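You operate a simulated robot arm through the tools that you are given. There is no shell and no other tool. Be economical: measure what you need, move in short steps, check, and stop when the job is done.

You run a simulated robot arm. Do the job below in one go: nothing can be reset, and whatever is moved stays where it is left.

TASK
Lower the smoker's hood, brush the soot off its top, raise it again.
Fine: use the black brush and put it back on the steel tub's bars before the hood goes up. Set down upright: brush. What is to be rubbed or washed off counts as gone when no trace of it is left.

It is judged by the outcome, as a careful person would: the job done as asked, and still so three seconds after it is handed in. It fails if anything else is knocked over, pushed out of place, dropped, spilled or broken.

THE ROBOT
A 7-joint arm with a two-finger gripper, on a carriage that runs on a rail from [-1.203, 0] to [1.177, 0] (x, y) and turns from -2.426 to 3.368 rad about z. Base frame: it is fixed where the carriage stands at the start and does not move with it; the origin is on the floor, on the carriage's upright axis, x ahead of it, y to its left, z up. Readings come in m, rad, newtons and seconds.
Its first joint turns from -2.601 to 2.601 rad. Places, roughly: blower switch [0.8, 0.6, 0.6]; damper lever [0.7, 0.6, 0.6]; heat dial [0.9, 0.6, 0.6]; hood [1.8, 0.9, 2]. Payload 2.45 kg.
Tool frame: the origin (TCP) lies between the finger pads and is the grasp point; the fingertips stand 0.026 m ahead of it; z points along the fingers, y is the line along which they close. The gripper opens to 0.096 m. The gripper's body begins 0.069 m behind the TCP.
Orientation is told as [roll, pitch, yaw] about the base's x, y, z axes, in that order, counted from this pose: with the fingers straight down and closing along the base's y, the tool's x points along the base's -x, its y along +y and its z along -z.

THE INTERFACE
- The arm moves only by the tool move_arm. Its argument "series" is a list of rows, each a list of 7 numbers: the turn, a rotation vector about the base's x, y, z in units of 45 degrees (1.0 is 45 degrees), then the shift along the base's x, y, z in units of 400 mm (1.0 is 400 mm), then the opening in per cent of the stroke, from 0 (shut) to 100 (fully open). In form: [[ax, ay, az, tx, ty, tz, fingers], ...]. A call has 1 to 8 rows; each row is the pose to reach, as a shift and turn from the pose commanded when the call began. A call with a number of a shift or a turn outside -1 to 1 is refused whole. Each row takes 0.2 s and may step no farther than 0.05 m and 0.15 rad from the row before; otherwise, or with a gripper value out of range, the whole call is refused. Where a pose cannot be reached the arm comes as near as it can. A force on the tool above 50 N (or 10 N above the force at the start of the call, whichever is more), or a blocked arm, ends the call early, and 0.2 s more pass. The fingers move at their own pace and stop on an object; they squeeze with about 42 N. The grip force told is the motor's: it shows also when the fingers shut on nothing. Time passes only in rows, and 0.2 s behind the last, so rows that repeat a pose let the fingers close. The reply holds the time, the measured pose of the TCP, the force on the tool along the base axes, the opening and the grip force, in the units named above and with some noise, with the torque about the TCP (base axes, N m) and any sound that the robot's microphone picked up.
- Cameras (640 x 400 px; columns grow to the right, rows downward): "scene" is now at [0.0327, 0.1948, 1.6615]; the picture's right is [0.29, -0.96, 0.00], its down [-0.69, -0.21, -0.69] and it looks along [0.66, 0.20, -0.72] (base axes); focal length 261 px, centre (320, 200). "wrist" rides on the gripper at [0.082, 0.003, -0.098] in the tool frame; the picture's right is [-0.04, 1.00, 0.00], its down [-0.73, -0.03, -0.68] and it looks along [-0.68, -0.03, 0.73] (tool axes); focal length 256 px, centre (320, 200). There is no depth. A picture from a camera that has moved, and an enlarged one, comes with that camera's place and axes in the base frame and with its lens.
- get_image(camera): a new picture of that camera. No time passes.
- slide_trunk(by): slides the trunk up (or, below 0, down) by that many m; the arm and the scene camera ride with it, the base frame stays. It gives what a move gives, with no picture.
- roll_base(legs): drives the robot by 1 to 6 legs, each [ahead, left, turn to the left] in m, m and rad, along the robot's own axes; the way and the turn of a leg run together, so that a leg with both is an arc; at most 1.5 m and 3.142 rad a leg. The arm and the cameras ride along, it lands a little off, and it stops where it bumps. It keeps to its track: a leg is cut to what the track allows. It gives what a move gives.
- aim_head(pan, tilt): turns the head with the scene camera to pan (to the left, within 2.705 rad either way) and tilt (down, from -0.506 to 1.204), counted from straight ahead of the robot. It gives what a move gives.
- zoom(camera, box): a new picture of the part [left, top, right, bottom] of that camera's present view, enlarged. No time passes.
- sign_off(): hands the job in; it is judged then, once.

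Work in short steps. Places have to be worked out from the pictures, the camera data and where the tool is seen: move nearer, look again, correct. Check each grasp and each placing, and mend what went wrong. You have 120 turns and 98 pictures in all, those below and enlarged ones among them. Open the gripper and draw the arm clear of the work before you hand the job in, unless the task says otherwise; then end with one line.

The tools are called by a JSON object that holds its "fn" and its "kwargs". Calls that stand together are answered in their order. move_arm: Moves the arm, as the interface text tells. Its arguments: {"type":"object","properties":{"series":{"type":"array","items":{"type":"array","items":{"type":"number"}}}},"required":["series"]} The other tools are called the same way: slide_trunk (by) slides the trunk up or down; roll_base (legs) drives the base; aim_head (pan, tilt) turns the head that bears the scene camera; get_image (camera) takes a picture; zoom (camera, box) takes an enlarged picture of a part of a camera's view; sign_off () hands the job in.

At the start:

```text
clock: 0.0
tool_pos: [0.5248, 0.5199, 1.2754]
tcp_rot: [0.0, 0.001, 0.0]
contact_force: [-0.1, -0.6, 0.1]
ft_torque: [0.0, 0.0, 0.03]
grip_width: 0.0959
grip_force: 0.0
trunk travel left (down, up): [-0.667, 0.043]
robot x, y, heading: [0.0019, -0.002, -0.002]
head pan, tilt: [0.297, 0.806]
```

scene: 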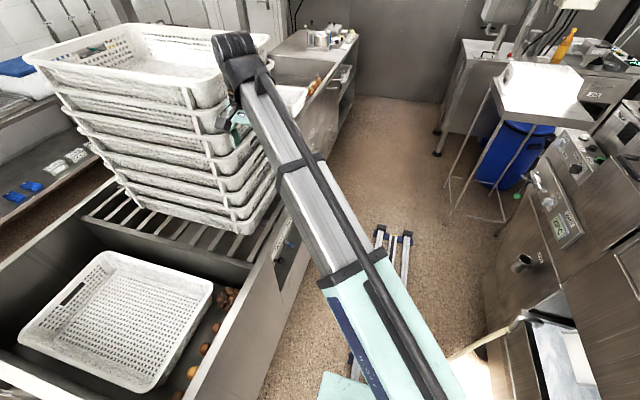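
wrist: 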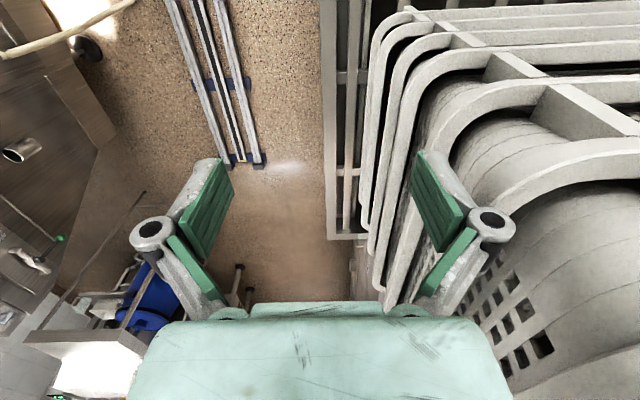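

The first views show a stack of crates on a steel tub, a workbench ahead and appliances to the right. I'll turn the head to look for the smoker, its hood and the brush.

{"fn": "aim_head", "kwargs": {"pan": 0.45, "tilt": 0.0}}

```text
clock: 1.1
tool_pos: [0.5264, 0.5202, 1.2744]
tcp_rot: [0.002, 0.0, -0.001]
contact_force: [0.8, 0.2, -0.3]
ft_torque: [0.03, -0.02, -0.01]
grip_width: 0.0959
grip_force: 0.1
trunk travel left (down, up): [-0.667, 0.043]
robot x, y, heading: [-0.0013, -0.0002, 0.004]
head pan, tilt: [0.45, 0.0]
```

Head is turned; I take a look.

{"fn": "get_image", "kwargs": {"camera": "scene"}}

```text
95 pictures are left
camera scene: at [0.037, 0.2105, 1.7341], right [0.44, -0.9, 0.0], down [0.0, 0.0, -1.0], along [0.9, 0.44, 0.0], focal length 261 px, centre (320, 200)
```

scene: 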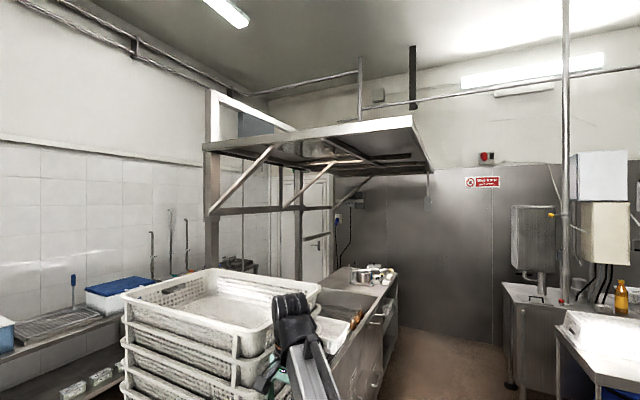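

The hood hangs raised on a frame above the bench. I zoom in on it and on the bench, and look at the lower front.

{"fn": "zoom", "kwargs": {"camera": "scene", "box": [190, 80, 450, 242]}}

{"fn": "zoom", "kwargs": {"camera": "scene", "box": [250, 240, 450, 365]}}

{"fn": "aim_head", "kwargs": {"pan": 0.75, "tilt": 0.7}}

{"fn": "get_image", "kwargs": {"camera": "scene"}}

```text
2.46 times, centred on (320, 161) of scene
camera zoom: at [0.037, 0.2105, 1.7341], right [0.44, -0.9, 0.0], down [0.0, 0.0, -1.0], along [0.9, 0.44, 0.0], focal length 643 px, centre (320, 296)
```

zoom: 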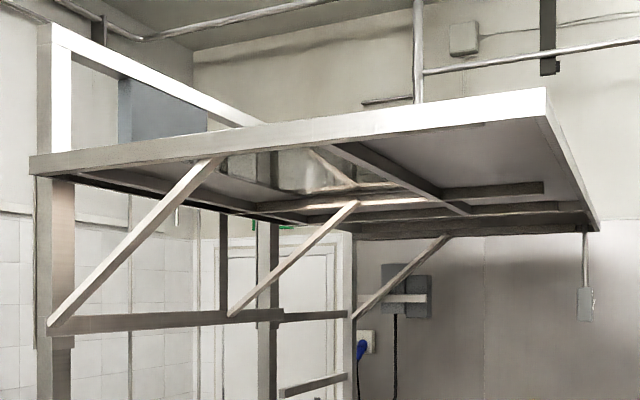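

```text
3.20 times, centred on (350, 302) of scene
camera zoom: at [0.037, 0.2105, 1.7341], right [0.44, -0.9, 0.0], down [0.0, 0.0, -1.0], along [0.9, 0.44, 0.0], focal length 836 px, centre (224, -128)
```

zoom: 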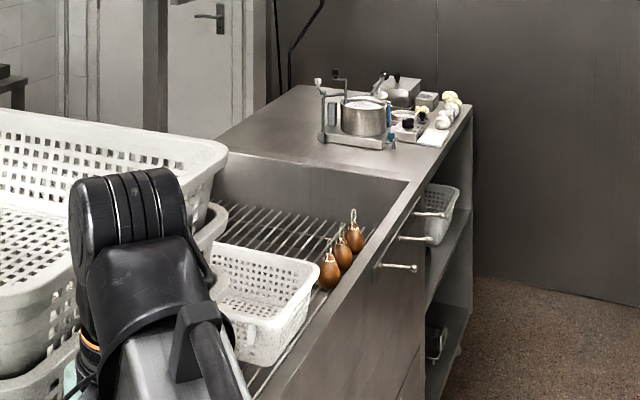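

```text
clock: 2.2
tool_pos: [0.5259, 0.5209, 1.2745]
tcp_rot: [-0.002, 0.0, 0.001]
contact_force: [-0.3, 0.0, -0.2]
ft_torque: [0.01, -0.02, 0.03]
grip_width: 0.0958
grip_force: 0.0
trunk travel left (down, up): [-0.667, 0.043]
robot x, y, heading: [-0.0002, -0.0042, -0.001]
head pan, tilt: [0.75, 0.7]
```

```text
92 pictures are left
camera scene: at [0.0181, 0.2293, 1.6704], right [0.68, -0.73, 0.0], down [-0.47, -0.44, -0.77], along [0.56, 0.52, -0.64], focal length 261 px, centre (320, 200)
```

scene: 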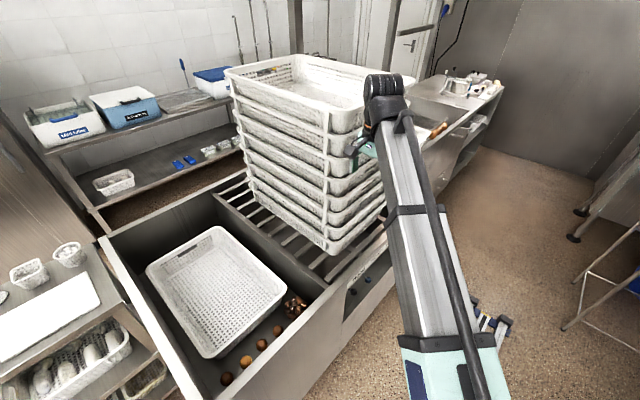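

The arm blocks part of the view. I swing the carriage to the right so that the arm clears the crates, then look at the tub again.

{"fn": "roll_base", "kwargs": {"legs": [[0, 0, -0.7]]}}

{"fn": "aim_head", "kwargs": {"pan": 1.2, "tilt": 0.6}}

{"fn": "get_image", "kwargs": {"camera": "scene"}}

```text
clock: 4.5
tool_pos: [0.7371, 0.0609, 1.2742]
tcp_rot: [0.001, 0.0, -0.698]
contact_force: [-0.3, 0.4, -0.5]
ft_torque: [0.02, 0.01, 0.0]
grip_width: 0.0962
grip_force: 0.0
trunk travel left (down, up): [-0.667, 0.043]
robot x, y, heading: [-0.0003, -0.0011, -0.695]
head pan, tilt: [0.75, 0.7]
```

```text
clock: 5.4
tool_pos: [0.7371, 0.0609, 1.274]
tcp_rot: [0.0, 0.001, -0.699]
contact_force: [-0.7, 0.4, -0.2]
ft_torque: [-0.02, -0.05, 0.01]
grip_width: 0.0959
grip_force: 0.0
trunk travel left (down, up): [-0.667, 0.043]
robot x, y, heading: [0.0022, -0.0008, -0.699]
head pan, tilt: [1.201, 0.6]
```

```text
91 pictures are left
camera scene: at [0.1532, 0.2029, 1.6789], right [0.48, -0.88, 0.0], down [-0.5, -0.27, -0.82], along [0.72, 0.4, -0.57], focal length 261 px, centre (320, 200)
```

scene: 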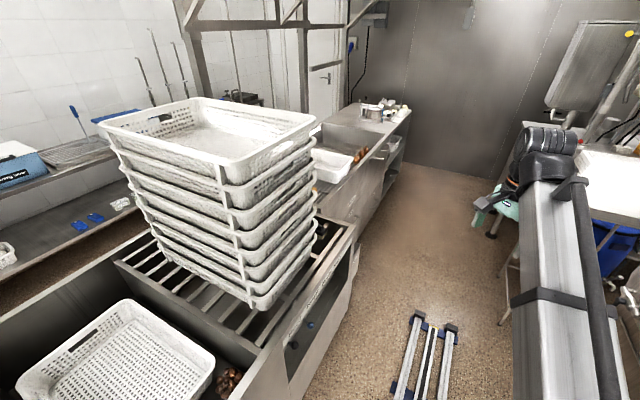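

The way along the rail is clear. I drive along +x by about 0.8 m to see the bench and bars beyond the crates.

{"fn": "roll_base", "kwargs": {"legs": [[0.612, 0.515, 0]]}}

{"fn": "aim_head", "kwargs": {"pan": 1.7, "tilt": 0.6}}

{"fn": "get_image", "kwargs": {"camera": "scene"}}

```text
clock: 9.7
tool_pos: [1.5374, 0.0572, 1.2738]
tcp_rot: [0.0, -0.001, -0.704]
contact_force: [-1.0, 0.0, 0.2]
ft_torque: [-0.02, -0.02, -0.03]
grip_width: 0.096
grip_force: 0.1
trunk travel left (down, up): [-0.667, 0.043]
robot x, y, heading: [0.7991, -0.0, -0.7]
head pan, tilt: [1.201, 0.6]
```

```text
clock: 10.6
tool_pos: [1.5372, 0.0559, 1.274]
tcp_rot: [-0.001, 0.0, -0.704]
contact_force: [-0.2, -0.4, 0.0]
ft_torque: [0.02, -0.02, 0.02]
grip_width: 0.0958
grip_force: 0.1
trunk travel left (down, up): [-0.667, 0.043]
robot x, y, heading: [0.7993, 0.0052, -0.703]
head pan, tilt: [1.7, 0.6]
```

```text
90 pictures are left
camera scene: at [0.924, 0.2344, 1.6789], right [0.84, -0.54, 0.0], down [-0.31, -0.47, -0.83], along [0.45, 0.69, -0.56], focal length 261 px, centre (320, 200)
```

scene: 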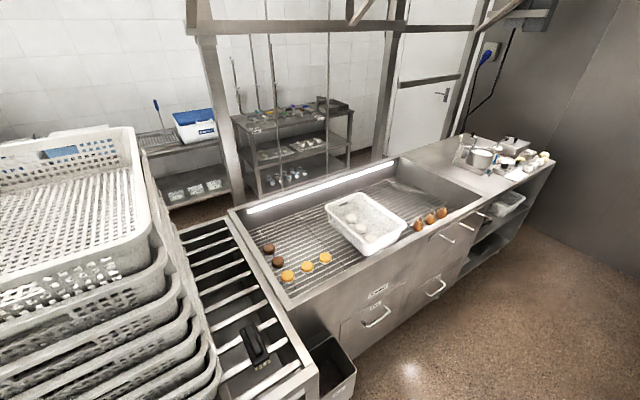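

The black brush lies on the tub's bars at pixel (255,345). The smoker is the grill tray under the hood. I zoom on the brush and look up at the hood.

{"fn": "zoom", "kwargs": {"camera": "scene", "box": [170, 290, 340, 396]}}

{"fn": "aim_head", "kwargs": {"pan": 1.7, "tilt": -0.3}}

{"fn": "get_image", "kwargs": {"camera": "scene"}}

```text
3.76 times, centred on (255, 343) of scene
camera zoom: at [0.924, 0.2344, 1.6789], right [0.84, -0.54, 0.0], down [-0.31, -0.47, -0.83], along [0.45, 0.69, -0.56], focal length 983 px, centre (565, -338)
```

zoom: 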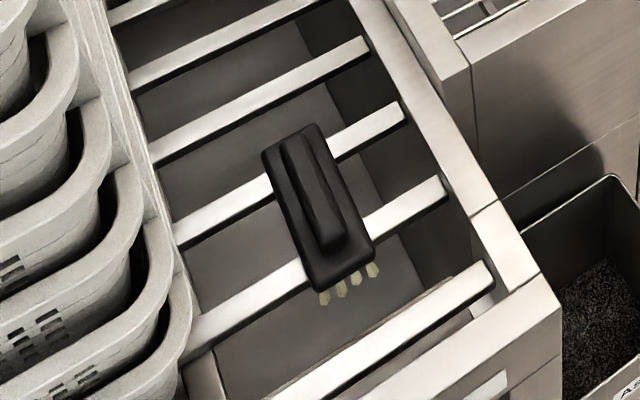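

```text
clock: 11.8
tool_pos: [1.5379, 0.0576, 1.2741]
tcp_rot: [-0.001, 0.0, -0.702]
contact_force: [-0.5, -1.4, 0.5]
ft_torque: [0.02, 0.02, 0.0]
grip_width: 0.0958
grip_force: 0.1
trunk travel left (down, up): [-0.667, 0.043]
robot x, y, heading: [0.8004, 0.0004, -0.707]
head pan, tilt: [1.7, -0.3]
```

```text
88 pictures are left
camera scene: at [0.9186, 0.2262, 1.7596], right [0.84, -0.54, 0.0], down [0.16, 0.25, -0.96], along [0.52, 0.8, 0.29], focal length 261 px, centre (320, 200)
```

scene: 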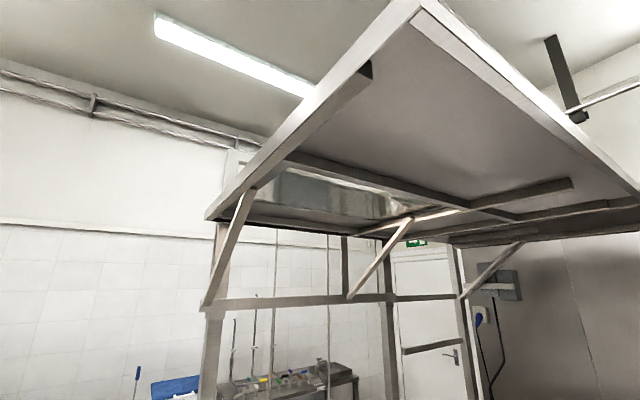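

The hanging item at the hood's right end is out of view. I pan right to see it and then look at the tub's front for controls.

{"fn": "aim_head", "kwargs": {"pan": 1.05, "tilt": -0.1}}

{"fn": "get_image", "kwargs": {"camera": "scene"}}

{"fn": "aim_head", "kwargs": {"pan": 2.3, "tilt": 1.1}}

{"fn": "get_image", "kwargs": {"camera": "scene"}}

```text
clock: 12.8
tool_pos: [1.5373, 0.0584, 1.2744]
tcp_rot: [0.0, 0.0, -0.703]
contact_force: [-0.7, -0.6, 0.0]
ft_torque: [0.01, 0.02, -0.04]
grip_width: 0.0958
grip_force: 0.1
trunk travel left (down, up): [-0.667, 0.043]
robot x, y, heading: [0.8007, 0.0003, -0.705]
head pan, tilt: [1.051, -0.099]
```

```text
87 pictures are left
camera scene: at [0.9578, 0.1899, 1.743], right [0.34, -0.94, 0.0], down [0.09, 0.03, -0.99], along [0.94, 0.34, 0.1], focal length 261 px, centre (320, 200)
```

scene: 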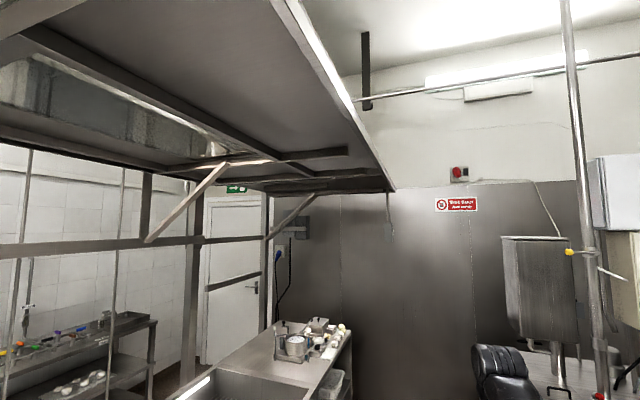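

```text
clock: 14.3
tool_pos: [1.5373, 0.0578, 1.2745]
tcp_rot: [0.0, 0.0, -0.704]
contact_force: [-0.2, -0.4, 0.3]
ft_torque: [-0.01, -0.01, 0.01]
grip_width: 0.096
grip_force: 0.0
trunk travel left (down, up): [-0.667, 0.043]
robot x, y, heading: [0.7973, 0.0044, -0.706]
head pan, tilt: [2.3, 1.1]
```

```text
86 pictures are left
camera scene: at [0.8743, 0.2233, 1.6404], right [1.0, 0.03, 0.0], down [0.02, -0.89, -0.45], along [-0.01, 0.45, -0.89], focal length 261 px, centre (320, 200)
```

scene: 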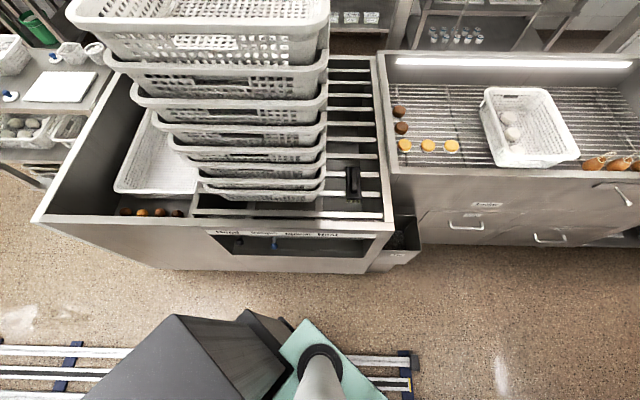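

The tub's front has a control recess with labels; zooming in.

{"fn": "zoom", "kwargs": {"camera": "scene", "box": [190, 210, 430, 280]}}

{"fn": "zoom", "kwargs": {"camera": "scene", "box": [270, 130, 430, 230]}}

```text
2.67 times, centred on (310, 245) of scene
camera zoom: at [0.8743, 0.2233, 1.6404], right [1.0, 0.03, 0.0], down [0.02, -0.89, -0.45], along [-0.01, 0.45, -0.89], focal length 696 px, centre (347, 80)
```

zoom: 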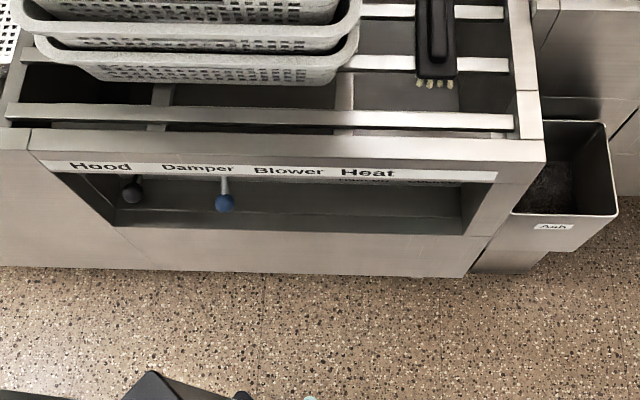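

```text
4.00 times, centred on (350, 180) of scene
camera zoom: at [0.8743, 0.2233, 1.6404], right [1.0, 0.03, 0.0], down [0.02, -0.89, -0.45], along [-0.01, 0.45, -0.89], focal length 1045 px, centre (200, 280)
```

zoom: 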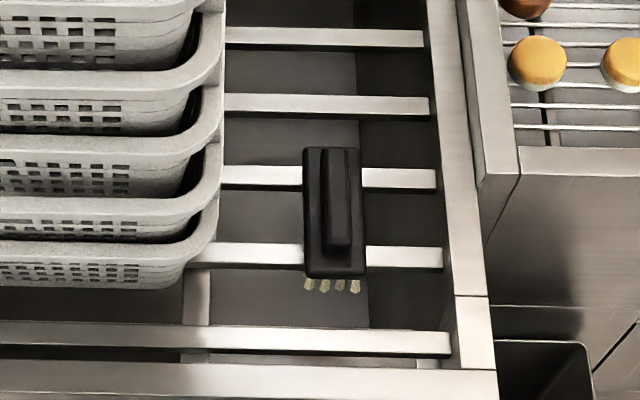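

The recess holds a "Hood" lever with a black knob at its left end (roughly [0.53, 0.54, 0.6]). I drive back to x≈0.1 and lower the trunk partly for a level look into the recess.

{"fn": "roll_base", "kwargs": {"legs": [[-0.535, -0.451, 0]]}}

{"fn": "slide_trunk", "kwargs": {"by": -0.5}}

{"fn": "aim_head", "kwargs": {"pan": 1.5, "tilt": 0.75}}

{"fn": "get_image", "kwargs": {"camera": "scene"}}

```text
clock: 18.1
tool_pos: [0.8387, 0.0629, 1.2742]
tcp_rot: [0.0, -0.001, -0.693]
contact_force: [-0.8, 0.1, 0.1]
ft_torque: [0.01, -0.02, 0.0]
grip_width: 0.0962
grip_force: 0.0
trunk travel left (down, up): [-0.667, 0.043]
robot x, y, heading: [0.1021, -0.0004, -0.694]
head pan, tilt: [2.3, 1.1]
```

```text
refused: -0.5 is not a number from -0.4 to 0.4
```

```text
clock: 19.2
tool_pos: [0.8397, 0.0636, 1.2748]
tcp_rot: [0.001, 0.0, -0.695]
contact_force: [-0.1, -0.1, 0.3]
ft_torque: [0.03, -0.01, -0.02]
grip_width: 0.0961
grip_force: 0.1
trunk travel left (down, up): [-0.667, 0.043]
robot x, y, heading: [0.1008, -0.0034, -0.699]
head pan, tilt: [1.499, 0.75]
```

```text
83 pictures are left
camera scene: at [0.2343, 0.2204, 1.666], right [0.72, -0.69, 0.0], down [-0.47, -0.49, -0.73], along [0.51, 0.53, -0.68], focal length 261 px, centre (320, 200)
```

scene: 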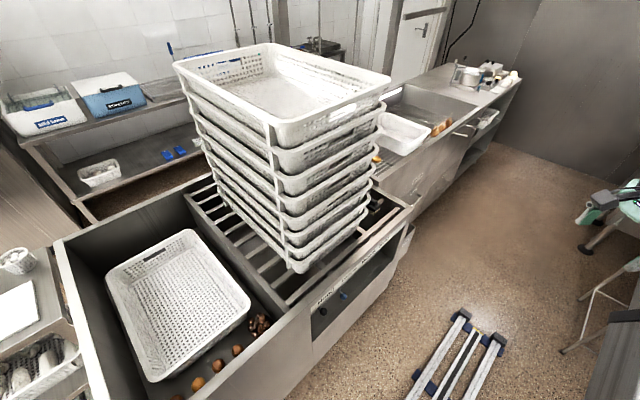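

The slide is limited to 0.4 m per call. I lower by 0.4 and look at the recess.

{"fn": "slide_trunk", "kwargs": {"by": -0.4}}

{"fn": "aim_head", "kwargs": {"pan": 1.6, "tilt": 0.8}}

{"fn": "get_image", "kwargs": {"camera": "scene"}}

```text
clock: 23.1
tool_pos: [0.8395, 0.0631, 0.8739]
tcp_rot: [0.001, 0.001, -0.695]
contact_force: [0.2, -0.1, 0.0]
ft_torque: [0.0, 0.01, -0.02]
grip_width: 0.0959
grip_force: 0.1
trunk travel left (down, up): [-0.267, 0.443]
robot x, y, heading: [0.0997, 0.0034, -0.696]
head pan, tilt: [1.499, 0.75]
```

```text
clock: 23.7
tool_pos: [0.8392, 0.0635, 0.8748]
tcp_rot: [-0.001, -0.001, -0.694]
contact_force: [0.3, 0.4, -0.1]
ft_torque: [-0.02, -0.04, 0.0]
grip_width: 0.096
grip_force: 0.0
trunk travel left (down, up): [-0.267, 0.443]
robot x, y, heading: [0.1039, 0.0028, -0.69]
head pan, tilt: [1.6, 0.799]
```

```text
82 pictures are left
camera scene: at [0.2267, 0.2242, 1.2621], right [0.79, -0.62, 0.0], down [-0.44, -0.56, -0.7], along [0.43, 0.55, -0.72], focal length 261 px, centre (320, 200)
```

scene: 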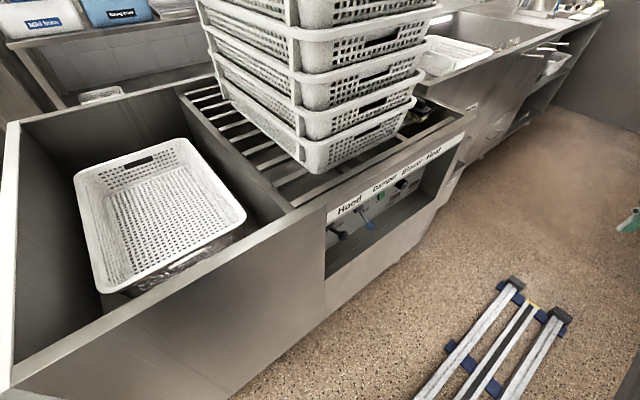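

{"fn": "zoom", "kwargs": {"camera": "scene", "box": [310, 140, 470, 290]}}

```text
2.67 times, centred on (390, 215) of scene
camera zoom: at [0.2267, 0.2242, 1.2621], right [0.79, -0.62, 0.0], down [-0.44, -0.56, -0.7], along [0.43, 0.55, -0.72], focal length 696 px, centre (133, 160)
```

zoom: 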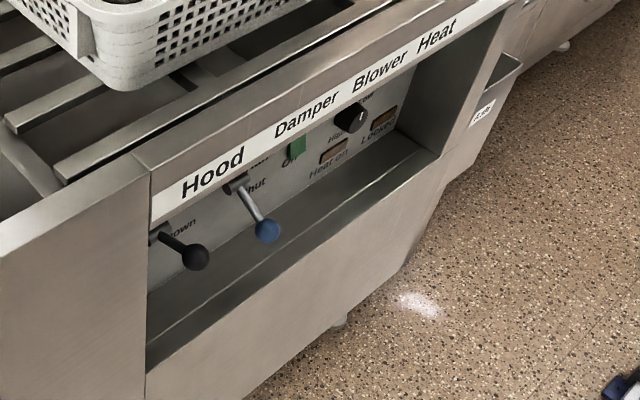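

The Hood lever has Up/Down labels, and there are lamps "Heat on" and "Locked". I lower further and move in front of the recess for a clearer view.

{"fn": "slide_trunk", "kwargs": {"by": -0.26}}

{"fn": "roll_base", "kwargs": {"legs": [[0.25, 0.21, 0]]}}

{"fn": "aim_head", "kwargs": {"pan": 2.1, "tilt": 0.75}}

{"fn": "get_image", "kwargs": {"camera": "scene"}}

```text
clock: 26.4
tool_pos: [0.8395, 0.0631, 0.6132]
tcp_rot: [-0.001, 0.002, -0.695]
contact_force: [0.6, -0.2, 0.0]
ft_torque: [-0.03, 0.0, -0.02]
grip_width: 0.0963
grip_force: 0.0
trunk travel left (down, up): [-0.007, 0.703]
robot x, y, heading: [0.1011, 0.0023, -0.698]
head pan, tilt: [1.6, 0.799]
```

```text
clock: 28.6
tool_pos: [1.1646, 0.0623, 0.6139]
tcp_rot: [-0.001, -0.001, -0.696]
contact_force: [-0.1, 0.4, 0.2]
ft_torque: [0.0, -0.03, -0.02]
grip_width: 0.0959
grip_force: 0.1
trunk travel left (down, up): [-0.007, 0.703]
robot x, y, heading: [0.4271, 0.0004, -0.697]
head pan, tilt: [1.6, 0.799]
```

```text
clock: 29.5
tool_pos: [1.1656, 0.0623, 0.6138]
tcp_rot: [0.0, 0.001, -0.696]
contact_force: [-0.5, -0.2, 0.1]
ft_torque: [-0.02, 0.03, 0.04]
grip_width: 0.0958
grip_force: 0.1
trunk travel left (down, up): [-0.007, 0.703]
robot x, y, heading: [0.4274, -0.0006, -0.7]
head pan, tilt: [2.1, 0.75]
```

```text
80 pictures are left
camera scene: at [0.5171, 0.2424, 1.0061], right [0.99, -0.17, 0.0], down [-0.11, -0.67, -0.73], along [0.12, 0.72, -0.68], focal length 261 px, centre (320, 200)
```

scene: 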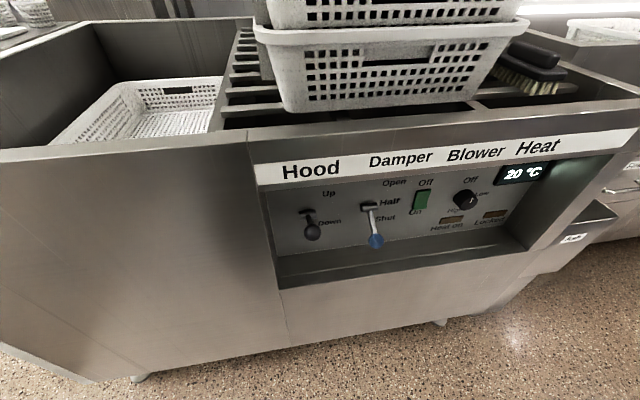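

{"fn": "zoom", "kwargs": {"camera": "scene", "box": [260, 150, 420, 270]}}

{"fn": "zoom", "kwargs": {"camera": "scene", "box": [400, 150, 560, 250]}}

```text
3.33 times, centred on (340, 210) of scene
camera zoom: at [0.5171, 0.2424, 1.0061], right [0.99, -0.17, 0.0], down [-0.11, -0.67, -0.73], along [0.12, 0.72, -0.68], focal length 871 px, centre (253, 167)
```

zoom: 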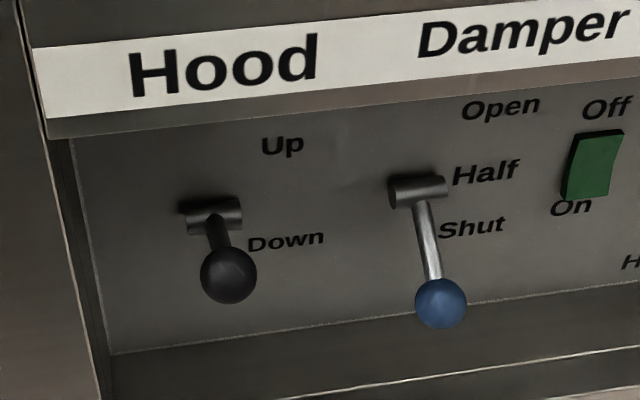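

```text
4.00 times, centred on (480, 200) of scene
camera zoom: at [0.5171, 0.2424, 1.0061], right [0.99, -0.17, 0.0], down [-0.11, -0.67, -0.73], along [0.12, 0.72, -0.68], focal length 1045 px, centre (-320, 200)
```

zoom: 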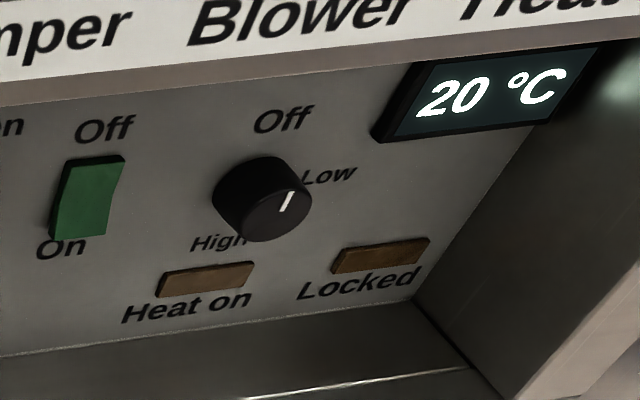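

The hood lever appears tilted up ("Up"), its ball at about [0.551, 0.521, 0.667]; the damper ball at [0.674, 0.531, 0.612]. I'll push it down with closed fingers tilted 45°. First I pull the TCP back 0.2 m (robot's right) and shut the fingers, in free space.

{"fn": "move_arm", "kwargs": {"series": [[0, 0, 0, -0.08, -0.095, 0.02, 0], [0, 0, 0, -0.16, -0.19, 0.04, 0], [0, 0, 0, -0.24, -0.285, 0.06, 0], [0, 0, 0, -0.32, -0.38, 0.08, 0]]}}

{"fn": "roll_base", "kwargs": {"legs": [[-0.329, -0.277, 0], [0, 0, 0.7]]}}

```text
refused: row 1 steps farther than a row can; nothing moved
```

```text
clock: 33.8
tool_pos: [0.5726, 0.4725, 0.6138]
tcp_rot: [-0.016, -0.023, -0.106]
contact_force: [4.0, -2.6, -2.1]
ft_torque: [-0.03, 0.18, -0.18]
grip_width: 0.0928
grip_force: 0.0
trunk travel left (down, up): [-0.007, 0.703]
robot x, y, heading: [-0.0014, 0.0007, -0.071]
head pan, tilt: [2.1, 0.75]
stopped in leg 2: the force on the tool passed its limit at 98 N (the readings are from after the stop); the commanded pose is now the measured one
```

That was my error: the arm shift was refused by a hair and the turn then ran the gripper into the tub. I back off by turning right and check for damage.

{"fn": "roll_base", "kwargs": {"legs": [[0, 0, -0.5]]}}

{"fn": "aim_head", "kwargs": {"pan": 1.4, "tilt": 0.7}}

{"fn": "get_image", "kwargs": {"camera": "scene"}}

```text
clock: 35.6
tool_pos: [0.7274, 0.1417, 0.6155]
tcp_rot: [-0.012, -0.025, -0.606]
contact_force: [-0.3, 0.4, 0.0]
ft_torque: [-0.02, 0.02, -0.02]
grip_width: 0.096
grip_force: 0.1
trunk travel left (down, up): [-0.007, 0.703]
robot x, y, heading: [0.0001, 0.0004, -0.566]
head pan, tilt: [2.1, 0.75]
```

```text
clock: 36.7
tool_pos: [0.7276, 0.1429, 0.6149]
tcp_rot: [-0.014, -0.025, -0.605]
contact_force: [-0.9, 0.4, 0.0]
ft_torque: [-0.02, 0.0, -0.03]
grip_width: 0.0962
grip_force: 0.1
trunk travel left (down, up): [-0.007, 0.703]
robot x, y, heading: [-0.0036, 0.0006, -0.567]
head pan, tilt: [1.4, 0.7]
```

```text
77 pictures are left
camera scene: at [0.1108, 0.2317, 1.0103], right [0.74, -0.67, 0.0], down [-0.43, -0.48, -0.76], along [0.51, 0.57, -0.64], focal length 261 px, centre (320, 200)
```

scene: 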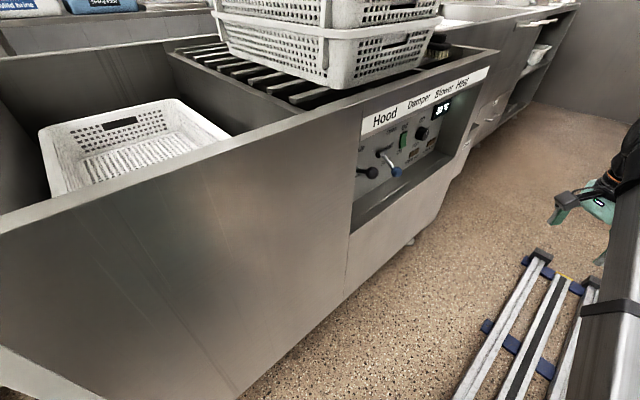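

{"fn": "zoom", "kwargs": {"camera": "scene", "box": [340, 80, 480, 220]}}

```text
2.86 times, centred on (410, 150) of scene
camera zoom: at [0.1108, 0.2317, 1.0103], right [0.74, -0.67, 0.0], down [-0.43, -0.48, -0.76], along [0.51, 0.57, -0.64], focal length 746 px, centre (63, 343)
```

zoom: 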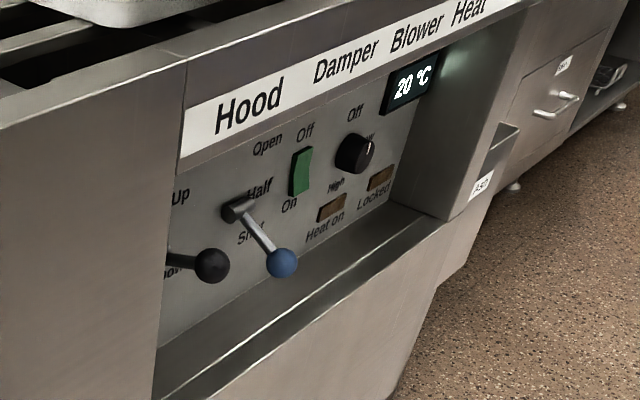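

No visible damage; hood lever and damper still look intact. Now I redo the pull-back in smaller steps and shut the fingers.

{"fn": "move_arm", "kwargs": {"series": [[0, 0, 0, -0.053, -0.084, 0.01, 0], [0, 0, 0, -0.107, -0.168, 0.02, 0], [0, 0, 0, -0.16, -0.252, 0.03, 0], [0, 0, 0, -0.214, -0.336, 0.04, 0], [0, 0, 0, -0.267, -0.42, 0.05, 0]]}}

```text
clock: 37.9
tool_pos: [0.6418, -0.0279, 0.5967]
tcp_rot: [0.002, -0.049, -0.602]
contact_force: [-0.2, 0.3, -0.2]
ft_torque: [0.0, 0.0, -0.02]
grip_width: 0.0
grip_force: 28.6
out of reach, approached as far as the arm can: row 2, 3, 4, 5
trunk travel left (down, up): [-0.007, 0.703]
robot x, y, heading: [-0.0016, -0.0041, -0.572]
head pan, tilt: [1.4, 0.7]
```

The arm pulled back to radius 0.64; at heading 0 the TCP would be at about (0.556, 0.323), clear of the tub front (y≈0.53). I turn to heading 0.

{"fn": "roll_base", "kwargs": {"legs": [[0, 0, 0.57]]}}

{"fn": "get_image", "kwargs": {"camera": "wrist"}}

```text
clock: 39.9
tool_pos: [0.5571, 0.3232, 0.5966]
tcp_rot: [0.007, -0.051, -0.035]
contact_force: [0.0, 0.3, -0.1]
ft_torque: [0.0, 0.01, -0.01]
grip_width: 0.0
grip_force: 28.1
trunk travel left (down, up): [-0.007, 0.703]
robot x, y, heading: [-0.0, -0.0011, 0.007]
head pan, tilt: [1.4, 0.7]
```

```text
75 pictures are left
camera wrist: at [0.4698, 0.3303, 0.6892], right [0.07, 1.0, 0.01], down [0.7, -0.06, 0.71], along [0.71, -0.05, -0.7], focal length 256 px, centre (320, 200)
```

wrist: 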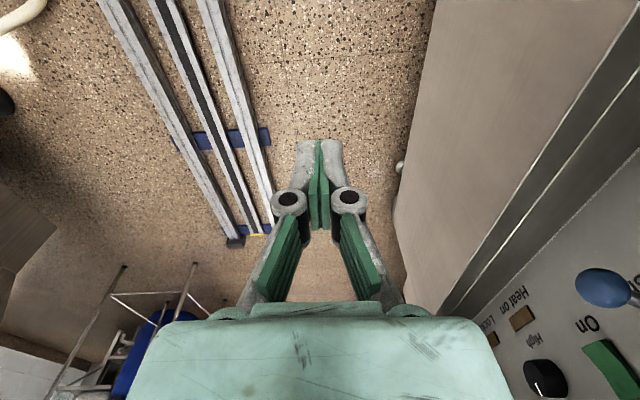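

The robot is in position. I tilt the tool 45° toward +y while rising to about z 0.76, well back from the tub.

{"fn": "move_arm", "kwargs": {"series": [[0.16, 0.02, 0.01, 0, 0.02, 0.07, 0], [0.32, 0.03, 0.02, 0, 0.04, 0.14, 0], [0.48, 0.04, 0.03, 0, 0.06, 0.21, 0], [0.64, 0.05, 0.03, 0, 0.08, 0.28, 0], [0.8, 0.06, 0.04, 0, 0.1, 0.35, 0], [0.96, 0.06, 0.04, -0.01, 0.12, 0.41, 0]]}}

{"fn": "get_image", "kwargs": {"camera": "wrist"}}

```text
clock: 41.2
tool_pos: [0.553, 0.3713, 0.7607]
tcp_rot: [0.762, 0.019, -0.014]
contact_force: [0.4, -0.2, 0.0]
ft_torque: [0.0, 0.03, -0.01]
grip_width: 0.0001
grip_force: 28.4
trunk travel left (down, up): [-0.007, 0.703]
robot x, y, heading: [0.003, -0.0004, -0.0]
head pan, tilt: [1.4, 0.7]
```

```text
74 pictures are left
camera wrist: at [0.4717, 0.3085, 0.8343], right [0.06, 0.72, 0.69], down [0.74, -0.5, 0.46], along [0.67, 0.48, -0.56], focal length 256 px, centre (320, 200)
```

wrist: 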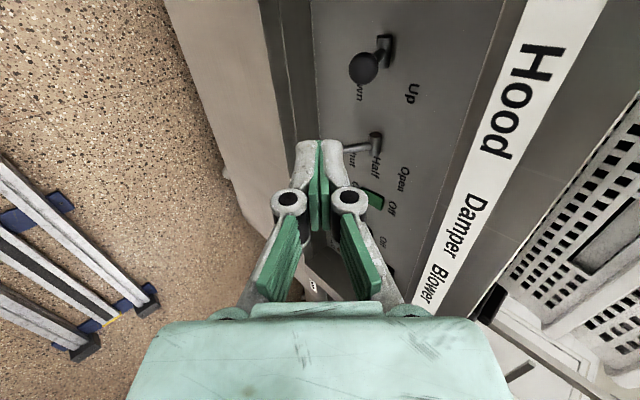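

Ball confirmed at (0.545, 0.521, 0.668), pivot at (0.545, 0.60, 0.63): lever up. I move the tip above the ball.

{"fn": "move_arm", "kwargs": {"series": [[0, 0, 0, -0.005, 0.1, 0, 0], [0, 0, 0, -0.01, 0.2, 0, 0], [0, 0, 0, -0.015, 0.32, -0.05, 0], [0, 0, 0, -0.015, 0.32, -0.09, 0]]}}

{"fn": "get_image", "kwargs": {"camera": "wrist"}}

```text
refused: row 3 steps farther than a row can; nothing moved
```

```text
73 pictures are left
camera wrist: at [0.4717, 0.3085, 0.8343], right [0.06, 0.72, 0.69], down [0.74, -0.5, 0.46], along [0.67, 0.48, -0.56], focal length 256 px, centre (320, 200)
```

wrist: 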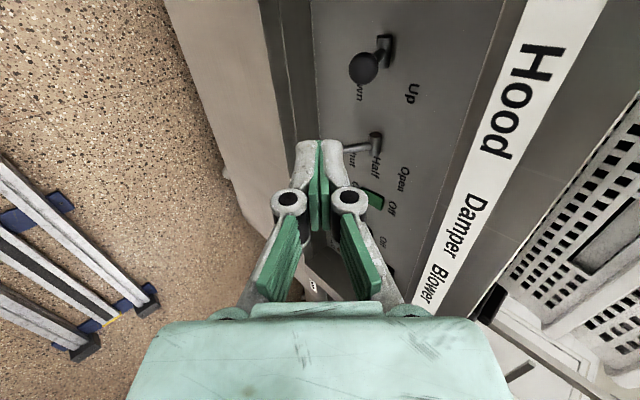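

Step three was a bit too long; I send it again in equal steps.

{"fn": "move_arm", "kwargs": {"series": [[0, 0, 0, -0.005, 0.08, 0, 0], [0, 0, 0, -0.01, 0.16, 0, 0], [0, 0, 0, -0.015, 0.24, -0.02, 0], [0, 0, 0, -0.02, 0.31, -0.06, 0], [0, 0, 0, -0.02, 0.315, -0.09, 0]]}}

{"fn": "get_image", "kwargs": {"camera": "wrist"}}

```text
clock: 42.5
tool_pos: [0.5451, 0.4993, 0.7255]
tcp_rot: [0.757, 0.019, -0.014]
contact_force: [0.7, -0.3, -0.2]
ft_torque: [0.0, 0.01, -0.01]
grip_width: 0.0
grip_force: 28.4
trunk travel left (down, up): [-0.007, 0.703]
robot x, y, heading: [-0.0031, -0.0016, -0.001]
head pan, tilt: [1.4, 0.7]
```

```text
72 pictures are left
camera wrist: at [0.4631, 0.4349, 0.7981], right [0.06, 0.72, 0.69], down [0.73, -0.5, 0.46], along [0.68, 0.48, -0.56], focal length 256 px, centre (320, 200)
```

wrist: 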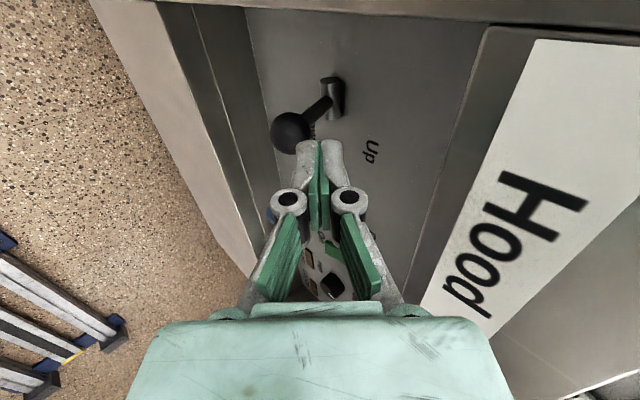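

Tip is just above the ball. I push down about 0.1 m in small steps.

{"fn": "move_arm", "kwargs": {"series": [[0, 0, 0, 0, 0.015, -0.04, 0], [0, 0, 0, 0, 0.015, -0.08, 0], [0, 0, 0, 0, 0.015, -0.12, 0], [0, 0, 0, 0, 0.015, -0.16, 0], [0, 0, 0, 0, 0.015, -0.2, 0], [0, 0, 0, 0, 0.015, -0.235, 0]]}}

{"fn": "get_image", "kwargs": {"camera": "wrist"}}

```text
clock: 43.9
tool_pos: [0.5436, 0.5052, 0.6436]
tcp_rot: [0.783, 0.011, -0.012]
contact_force: [-7.2, -15.0, 26.2]
ft_torque: [0.16, -0.05, 0.01]
grip_width: 0.0
grip_force: 28.2
trunk travel left (down, up): [-0.007, 0.703]
robot x, y, heading: [-0.0017, -0.0035, 0.006]
head pan, tilt: [1.4, 0.7]
stopped in row 6: the force on the tool passed its limit at 56 N (the readings are from after the stop); the commanded pose is now the measured one
```

```text
71 pictures are left
camera wrist: at [0.4625, 0.4404, 0.714], right [0.06, 0.71, 0.7], down [0.73, -0.51, 0.45], along [0.68, 0.49, -0.55], focal length 256 px, centre (320, 200)
```

wrist: 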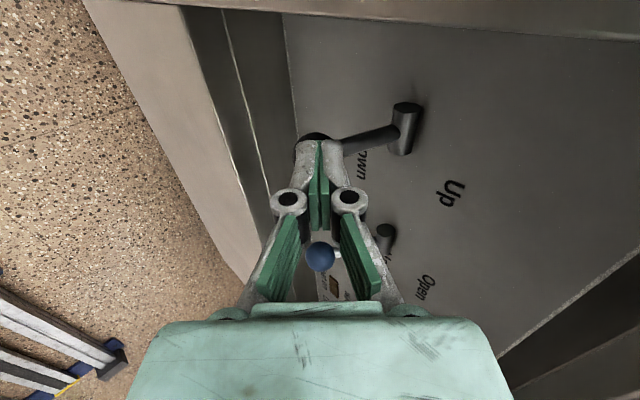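

The lever has reached its lower stop. I withdraw up and back toward the robot, then look at the hood.

{"fn": "move_arm", "kwargs": {"series": [[0, 0, 0, 0, -0.01, 0.06, 0], [0, 0, 0, 0, -0.09, 0.1, 0], [0, 0, 0, 0, -0.18, 0.13, 0], [0, 0, 0, 0, -0.27, 0.15, 0], [0, 0, 0, 0, -0.36, 0.17, 0]]}}

{"fn": "aim_head", "kwargs": {"pan": 0.6, "tilt": -0.1}}

{"fn": "get_image", "kwargs": {"camera": "scene"}}

```text
clock: 45.1
tool_pos: [0.5447, 0.3623, 0.7068]
tcp_rot: [0.778, 0.016, -0.013]
contact_force: [-0.4, 0.1, -0.3]
ft_torque: [0.0, 0.0, -0.04]
grip_width: 0.0
grip_force: 28.2
trunk travel left (down, up): [-0.007, 0.703]
robot x, y, heading: [-0.0012, -0.0016, 0.001]
head pan, tilt: [1.4, 0.7]
```

```text
clock: 46.2
tool_pos: [0.5441, 0.363, 0.7065]
tcp_rot: [0.777, 0.014, -0.013]
contact_force: [-0.7, -0.4, 0.5]
ft_torque: [-0.01, -0.02, -0.05]
grip_width: 0.0
grip_force: 28.5
trunk travel left (down, up): [-0.007, 0.703]
robot x, y, heading: [-0.0045, -0.0004, 0.001]
head pan, tilt: [0.6, -0.099]
```

```text
70 pictures are left
camera scene: at [0.0264, 0.2206, 1.0829], right [0.57, -0.82, 0.0], down [0.08, 0.06, -1.0], along [0.82, 0.56, 0.1], focal length 261 px, centre (320, 200)
```

scene: 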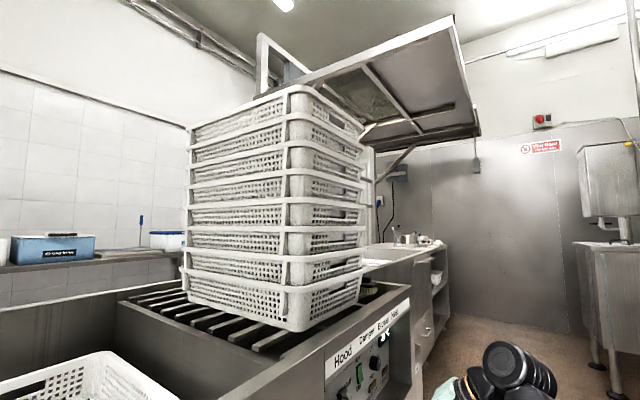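

I can't tell yet whether the hood moves. I raise the trunk and look again.

{"fn": "slide_trunk", "kwargs": {"by": 0.4}}

{"fn": "slide_trunk", "kwargs": {"by": 0.26}}

{"fn": "get_image", "kwargs": {"camera": "scene"}}

```text
clock: 50.1
tool_pos: [0.5442, 0.3623, 1.1065]
tcp_rot: [0.777, 0.015, -0.015]
contact_force: [0.5, -0.3, -0.4]
ft_torque: [0.0, -0.02, 0.0]
grip_width: 0.0
grip_force: 29.1
trunk travel left (down, up): [-0.407, 0.303]
robot x, y, heading: [-0.0038, -0.0036, -0.002]
head pan, tilt: [0.6, -0.099]
```

```text
clock: 52.7
tool_pos: [0.5446, 0.3633, 1.3666]
tcp_rot: [0.777, 0.015, -0.015]
contact_force: [0.2, -0.4, 0.2]
ft_torque: [0.02, 0.03, -0.03]
grip_width: 0.0
grip_force: 28.6
trunk travel left (down, up): [-0.667, 0.043]
robot x, y, heading: [-0.005, -0.0038, -0.0]
head pan, tilt: [0.6, -0.099]
```

```text
69 pictures are left
camera scene: at [0.0265, 0.2206, 1.7429], right [0.57, -0.82, 0.0], down [0.08, 0.06, -1.0], along [0.82, 0.56, 0.1], focal length 261 px, centre (320, 200)
```

scene: 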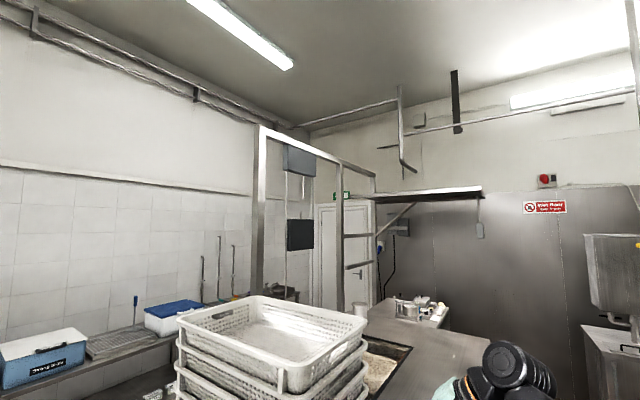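

The hood is down now. I tilt the head down to see it.

{"fn": "aim_head", "kwargs": {"pan": 0.5, "tilt": 0.4}}

{"fn": "get_image", "kwargs": {"camera": "scene"}}

```text
clock: 53.7
tool_pos: [0.544, 0.363, 1.3659]
tcp_rot: [0.777, 0.014, -0.014]
contact_force: [0.7, -0.9, -0.3]
ft_torque: [-0.02, 0.01, 0.0]
grip_width: 0.0001
grip_force: 29.1
trunk travel left (down, up): [-0.667, 0.043]
robot x, y, heading: [-0.0008, 0.0001, 0.003]
head pan, tilt: [0.499, 0.4]
```

```text
68 pictures are left
camera scene: at [0.0359, 0.2158, 1.6972], right [0.48, -0.88, 0.0], down [-0.34, -0.19, -0.92], along [0.81, 0.44, -0.39], focal length 261 px, centre (320, 200)
```

scene: 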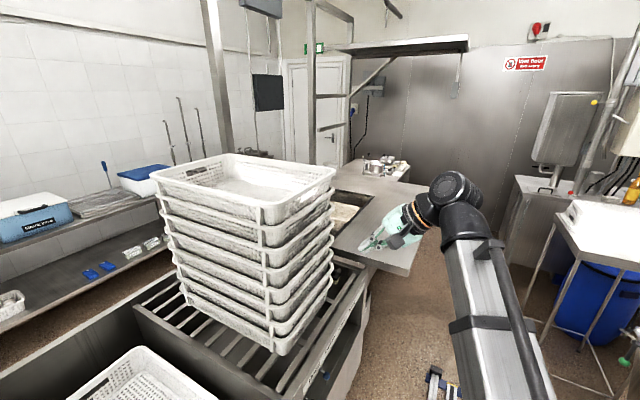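

The lowered hood is a wide plate with a dark patch; brush is at about (0.98, 0.67, 0.88). I turn away, drive to x≈0.8, and look down at both.

{"fn": "roll_base", "kwargs": {"legs": [[0, 0, -0.7], [0.612, 0.515, 0]]}}

{"fn": "aim_head", "kwargs": {"pan": 1.6, "tilt": 0.7}}

{"fn": "get_image", "kwargs": {"camera": "scene"}}

```text
clock: 59.8
tool_pos: [1.4534, -0.0727, 1.367]
tcp_rot: [0.777, 0.013, -0.71]
contact_force: [-0.1, 0.4, 0.2]
ft_torque: [0.01, -0.01, 0.0]
grip_width: 0.0001
grip_force: 28.3
trunk travel left (down, up): [-0.667, 0.043]
robot x, y, heading: [0.8095, 0.0012, -0.691]
head pan, tilt: [0.499, 0.4]
```

```text
clock: 61.2
tool_pos: [1.4555, -0.0726, 1.366]
tcp_rot: [0.777, 0.015, -0.71]
contact_force: [0.3, 0.6, 0.4]
ft_torque: [0.0, 0.0, -0.01]
grip_width: 0.0
grip_force: 28.4
trunk travel left (down, up): [-0.667, 0.043]
robot x, y, heading: [0.8052, 0.0027, -0.694]
head pan, tilt: [1.6, 0.7]
```

```text
67 pictures are left
camera scene: at [0.9308, 0.2277, 1.6703], right [0.79, -0.62, 0.0], down [-0.4, -0.51, -0.77], along [0.47, 0.6, -0.64], focal length 261 px, centre (320, 200)
```

scene: 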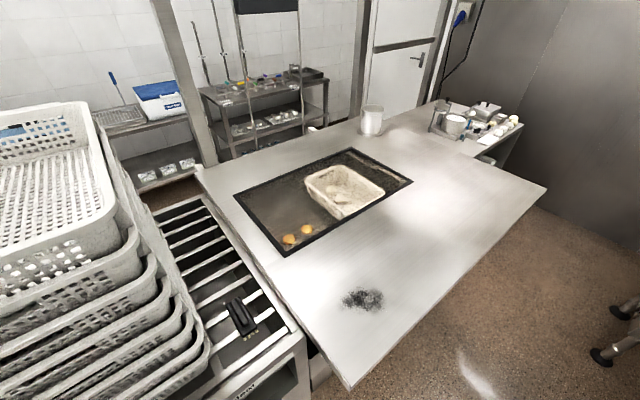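

Soot patch lies on the hood's front-left part, about (1.27, 0.46). The brush lies at the tub's right end. I bring the tool vertical, then yaw it for a grip across the brush handle.

{"fn": "move_arm", "kwargs": {"series": [[-0.126, 0.106, 0, 0, 0, 0, 30], [-0.253, 0.211, 0, 0, 0, 0, 55], [-0.38, 0.317, 0, 0, 0, 0, 55], [-0.507, 0.423, 0, 0, 0, 0, 55], [-0.633, 0.528, 0, 0, 0, 0, 55], [-0.76, 0.634, 0, 0, 0, 0, 55]]}}

{"fn": "move_arm", "kwargs": {"series": [[0, 0, 0.18, 0, 0, 0, 55], [0, 0, 0.36, 0, 0, 0, 55], [0, 0, 0.54, 0, 0, 0, 55], [0, 0, 0.72, 0, 0, 0, 55], [0, 0, 0.9, 0, 0, 0, 55], [0, 0, 1.0, 0, 0, 0, 55]]}}

```text
clock: 62.6
tool_pos: [1.4943, -0.0755, 1.3012]
tcp_rot: [0.037, -0.056, -0.717]
contact_force: [-0.7, -0.9, -0.8]
ft_torque: [-0.03, -0.01, 0.01]
grip_width: 0.0527
grip_force: 0.0
out of reach, approached as far as the arm can: row 4, 5, 6
trunk travel left (down, up): [-0.667, 0.043]
robot x, y, heading: [0.8028, 0.0027, -0.695]
head pan, tilt: [1.6, 0.7]
```

```text
clock: 64.0
tool_pos: [1.4983, -0.0742, 1.2988]
tcp_rot: [0.039, -0.067, 0.07]
contact_force: [0.4, -0.6, -0.5]
ft_torque: [0.01, -0.01, -0.03]
grip_width: 0.0529
grip_force: 0.1
out of reach, approached as far as the arm can: row 5, 6
trunk travel left (down, up): [-0.667, 0.043]
robot x, y, heading: [0.8036, 0.0006, -0.696]
head pan, tilt: [1.6, 0.7]
```

Tool is near vertical with the right wrist angle. I swing left by 1.1 rad (over the hood, 0.3 m clearance) and look with the wrist camera.

{"fn": "roll_base", "kwargs": {"legs": [[0, 0, 1.1]]}}

{"fn": "get_image", "kwargs": {"camera": "wrist"}}

{"fn": "aim_head", "kwargs": {"pan": 1.0, "tilt": 0.8}}

{"fn": "get_image", "kwargs": {"camera": "scene"}}

```text
clock: 67.1
tool_pos: [1.1851, 0.5849, 1.2972]
tcp_rot: [0.037, -0.067, 1.17]
contact_force: [0.2, 1.1, -0.5]
ft_torque: [-0.03, 0.04, 0.0]
grip_width: 0.0527
grip_force: 0.1
trunk travel left (down, up): [-0.667, 0.043]
robot x, y, heading: [0.8008, 0.0002, 0.403]
head pan, tilt: [1.6, 0.7]
```

```text
66 pictures are left
camera wrist: at [1.1507, 0.5046, 1.3881], right [-0.9, 0.43, 0.04], down [0.32, 0.61, 0.72], along [0.28, 0.67, -0.69], focal length 256 px, centre (320, 200)
```

wrist: 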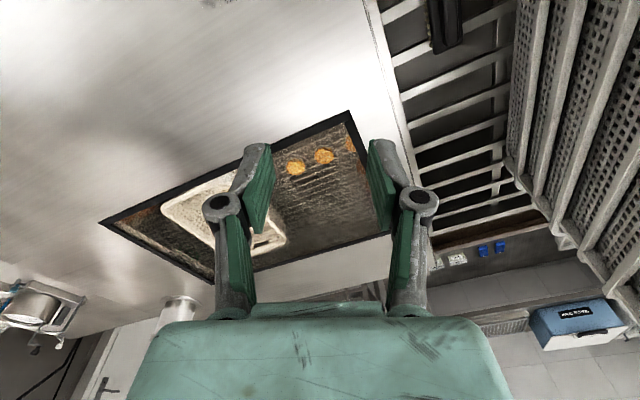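

```text
clock: 68.1
tool_pos: [1.1841, 0.5837, 1.2974]
tcp_rot: [0.039, -0.066, 1.171]
contact_force: [1.0, -1.0, 0.0]
ft_torque: [-0.01, 0.01, -0.06]
grip_width: 0.0528
grip_force: 0.1
trunk travel left (down, up): [-0.667, 0.043]
robot x, y, heading: [0.8031, -0.0047, 0.406]
head pan, tilt: [1.0, 0.799]
```

```text
65 pictures are left
camera scene: at [0.7089, 0.2194, 1.6621], right [0.99, -0.16, 0.0], down [-0.12, -0.71, -0.7], along [0.11, 0.69, -0.72], focal length 261 px, centre (320, 200)
```

scene: 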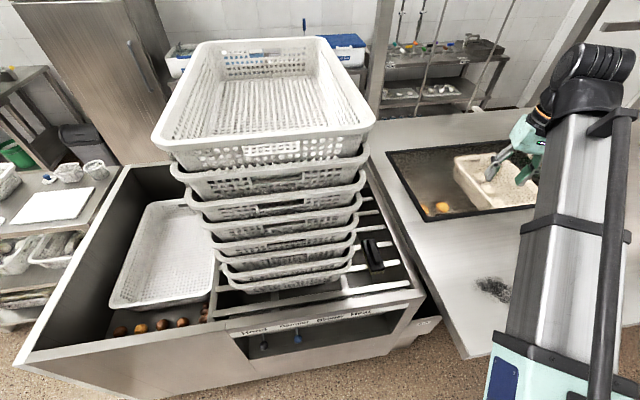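

Brush handle triangulates to about (0.98, 0.70, 0.83); crates' right edge x≈0.88 and stack top z≈1.38. I drive to x≈0.9 and turn part way so the TCP stands about 8 cm right of the brush.

{"fn": "roll_base", "kwargs": {"legs": [[0.092, -0.039, 0], [0, 0, 0.35]]}}

{"fn": "get_image", "kwargs": {"camera": "wrist"}}

```text
clock: 70.4
tool_pos: [1.0613, 0.6806, 1.2963]
tcp_rot: [0.039, -0.065, 1.518]
contact_force: [-0.2, 0.2, -0.5]
ft_torque: [0.0, 0.03, 0.04]
grip_width: 0.0529
grip_force: 0.1
trunk travel left (down, up): [-0.667, 0.043]
robot x, y, heading: [0.9014, -0.0001, 0.755]
head pan, tilt: [1.0, 0.799]
```

```text
64 pictures are left
camera wrist: at [1.0572, 0.5932, 1.3881], right [-1.0, 0.09, 0.04], down [0.09, 0.68, 0.72], along [0.04, 0.72, -0.69], focal length 256 px, centre (320, 200)
```

wrist: 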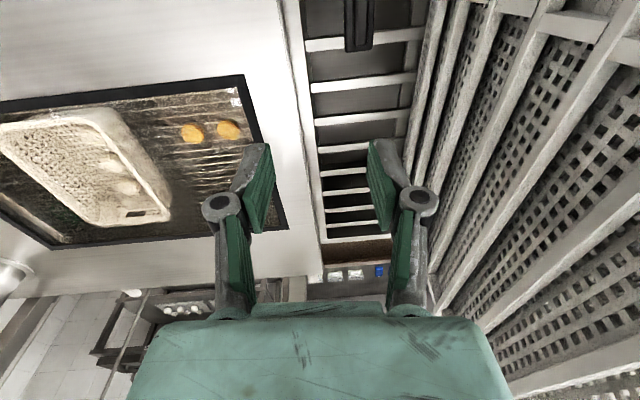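

The brush shows at x≈0.97, far end y≈0.76. I shift left over the brush, straighten the tilt and go down a little, then look again.

{"fn": "move_arm", "kwargs": {"series": [[-0.03, -0.015, 0, -0.07, 0.0, -0.06, 55], [-0.06, -0.03, 0.03, -0.14, 0.01, -0.12, 55], [-0.085, -0.045, 0.06, -0.21, 0.02, -0.18, 55]]}}

{"fn": "get_image", "kwargs": {"camera": "wrist"}}

```text
clock: 71.2
tool_pos: [0.9778, 0.688, 1.2246]
tcp_rot: [0.002, 0.0, 1.566]
contact_force: [-0.5, -0.5, 0.2]
ft_torque: [-0.01, -0.01, -0.01]
grip_width: 0.0528
grip_force: 0.0
trunk travel left (down, up): [-0.667, 0.043]
robot x, y, heading: [0.9018, 0.0004, 0.757]
head pan, tilt: [1.0, 0.799]
```

```text
63 pictures are left
camera wrist: at [0.9743, 0.6074, 1.3214], right [-1.0, 0.04, 0.0], down [0.03, 0.73, 0.68], along [0.03, 0.68, -0.73], focal length 256 px, centre (320, 200)
```

wrist: 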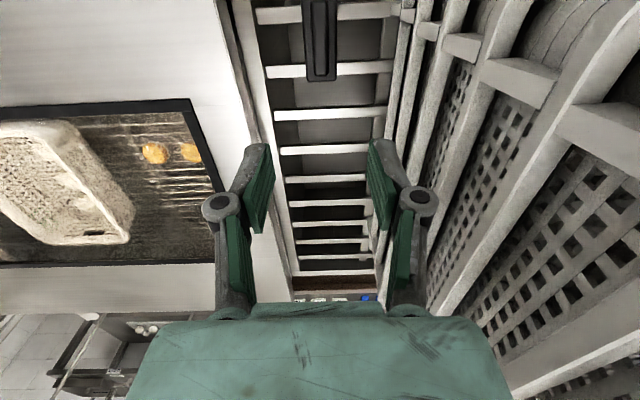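

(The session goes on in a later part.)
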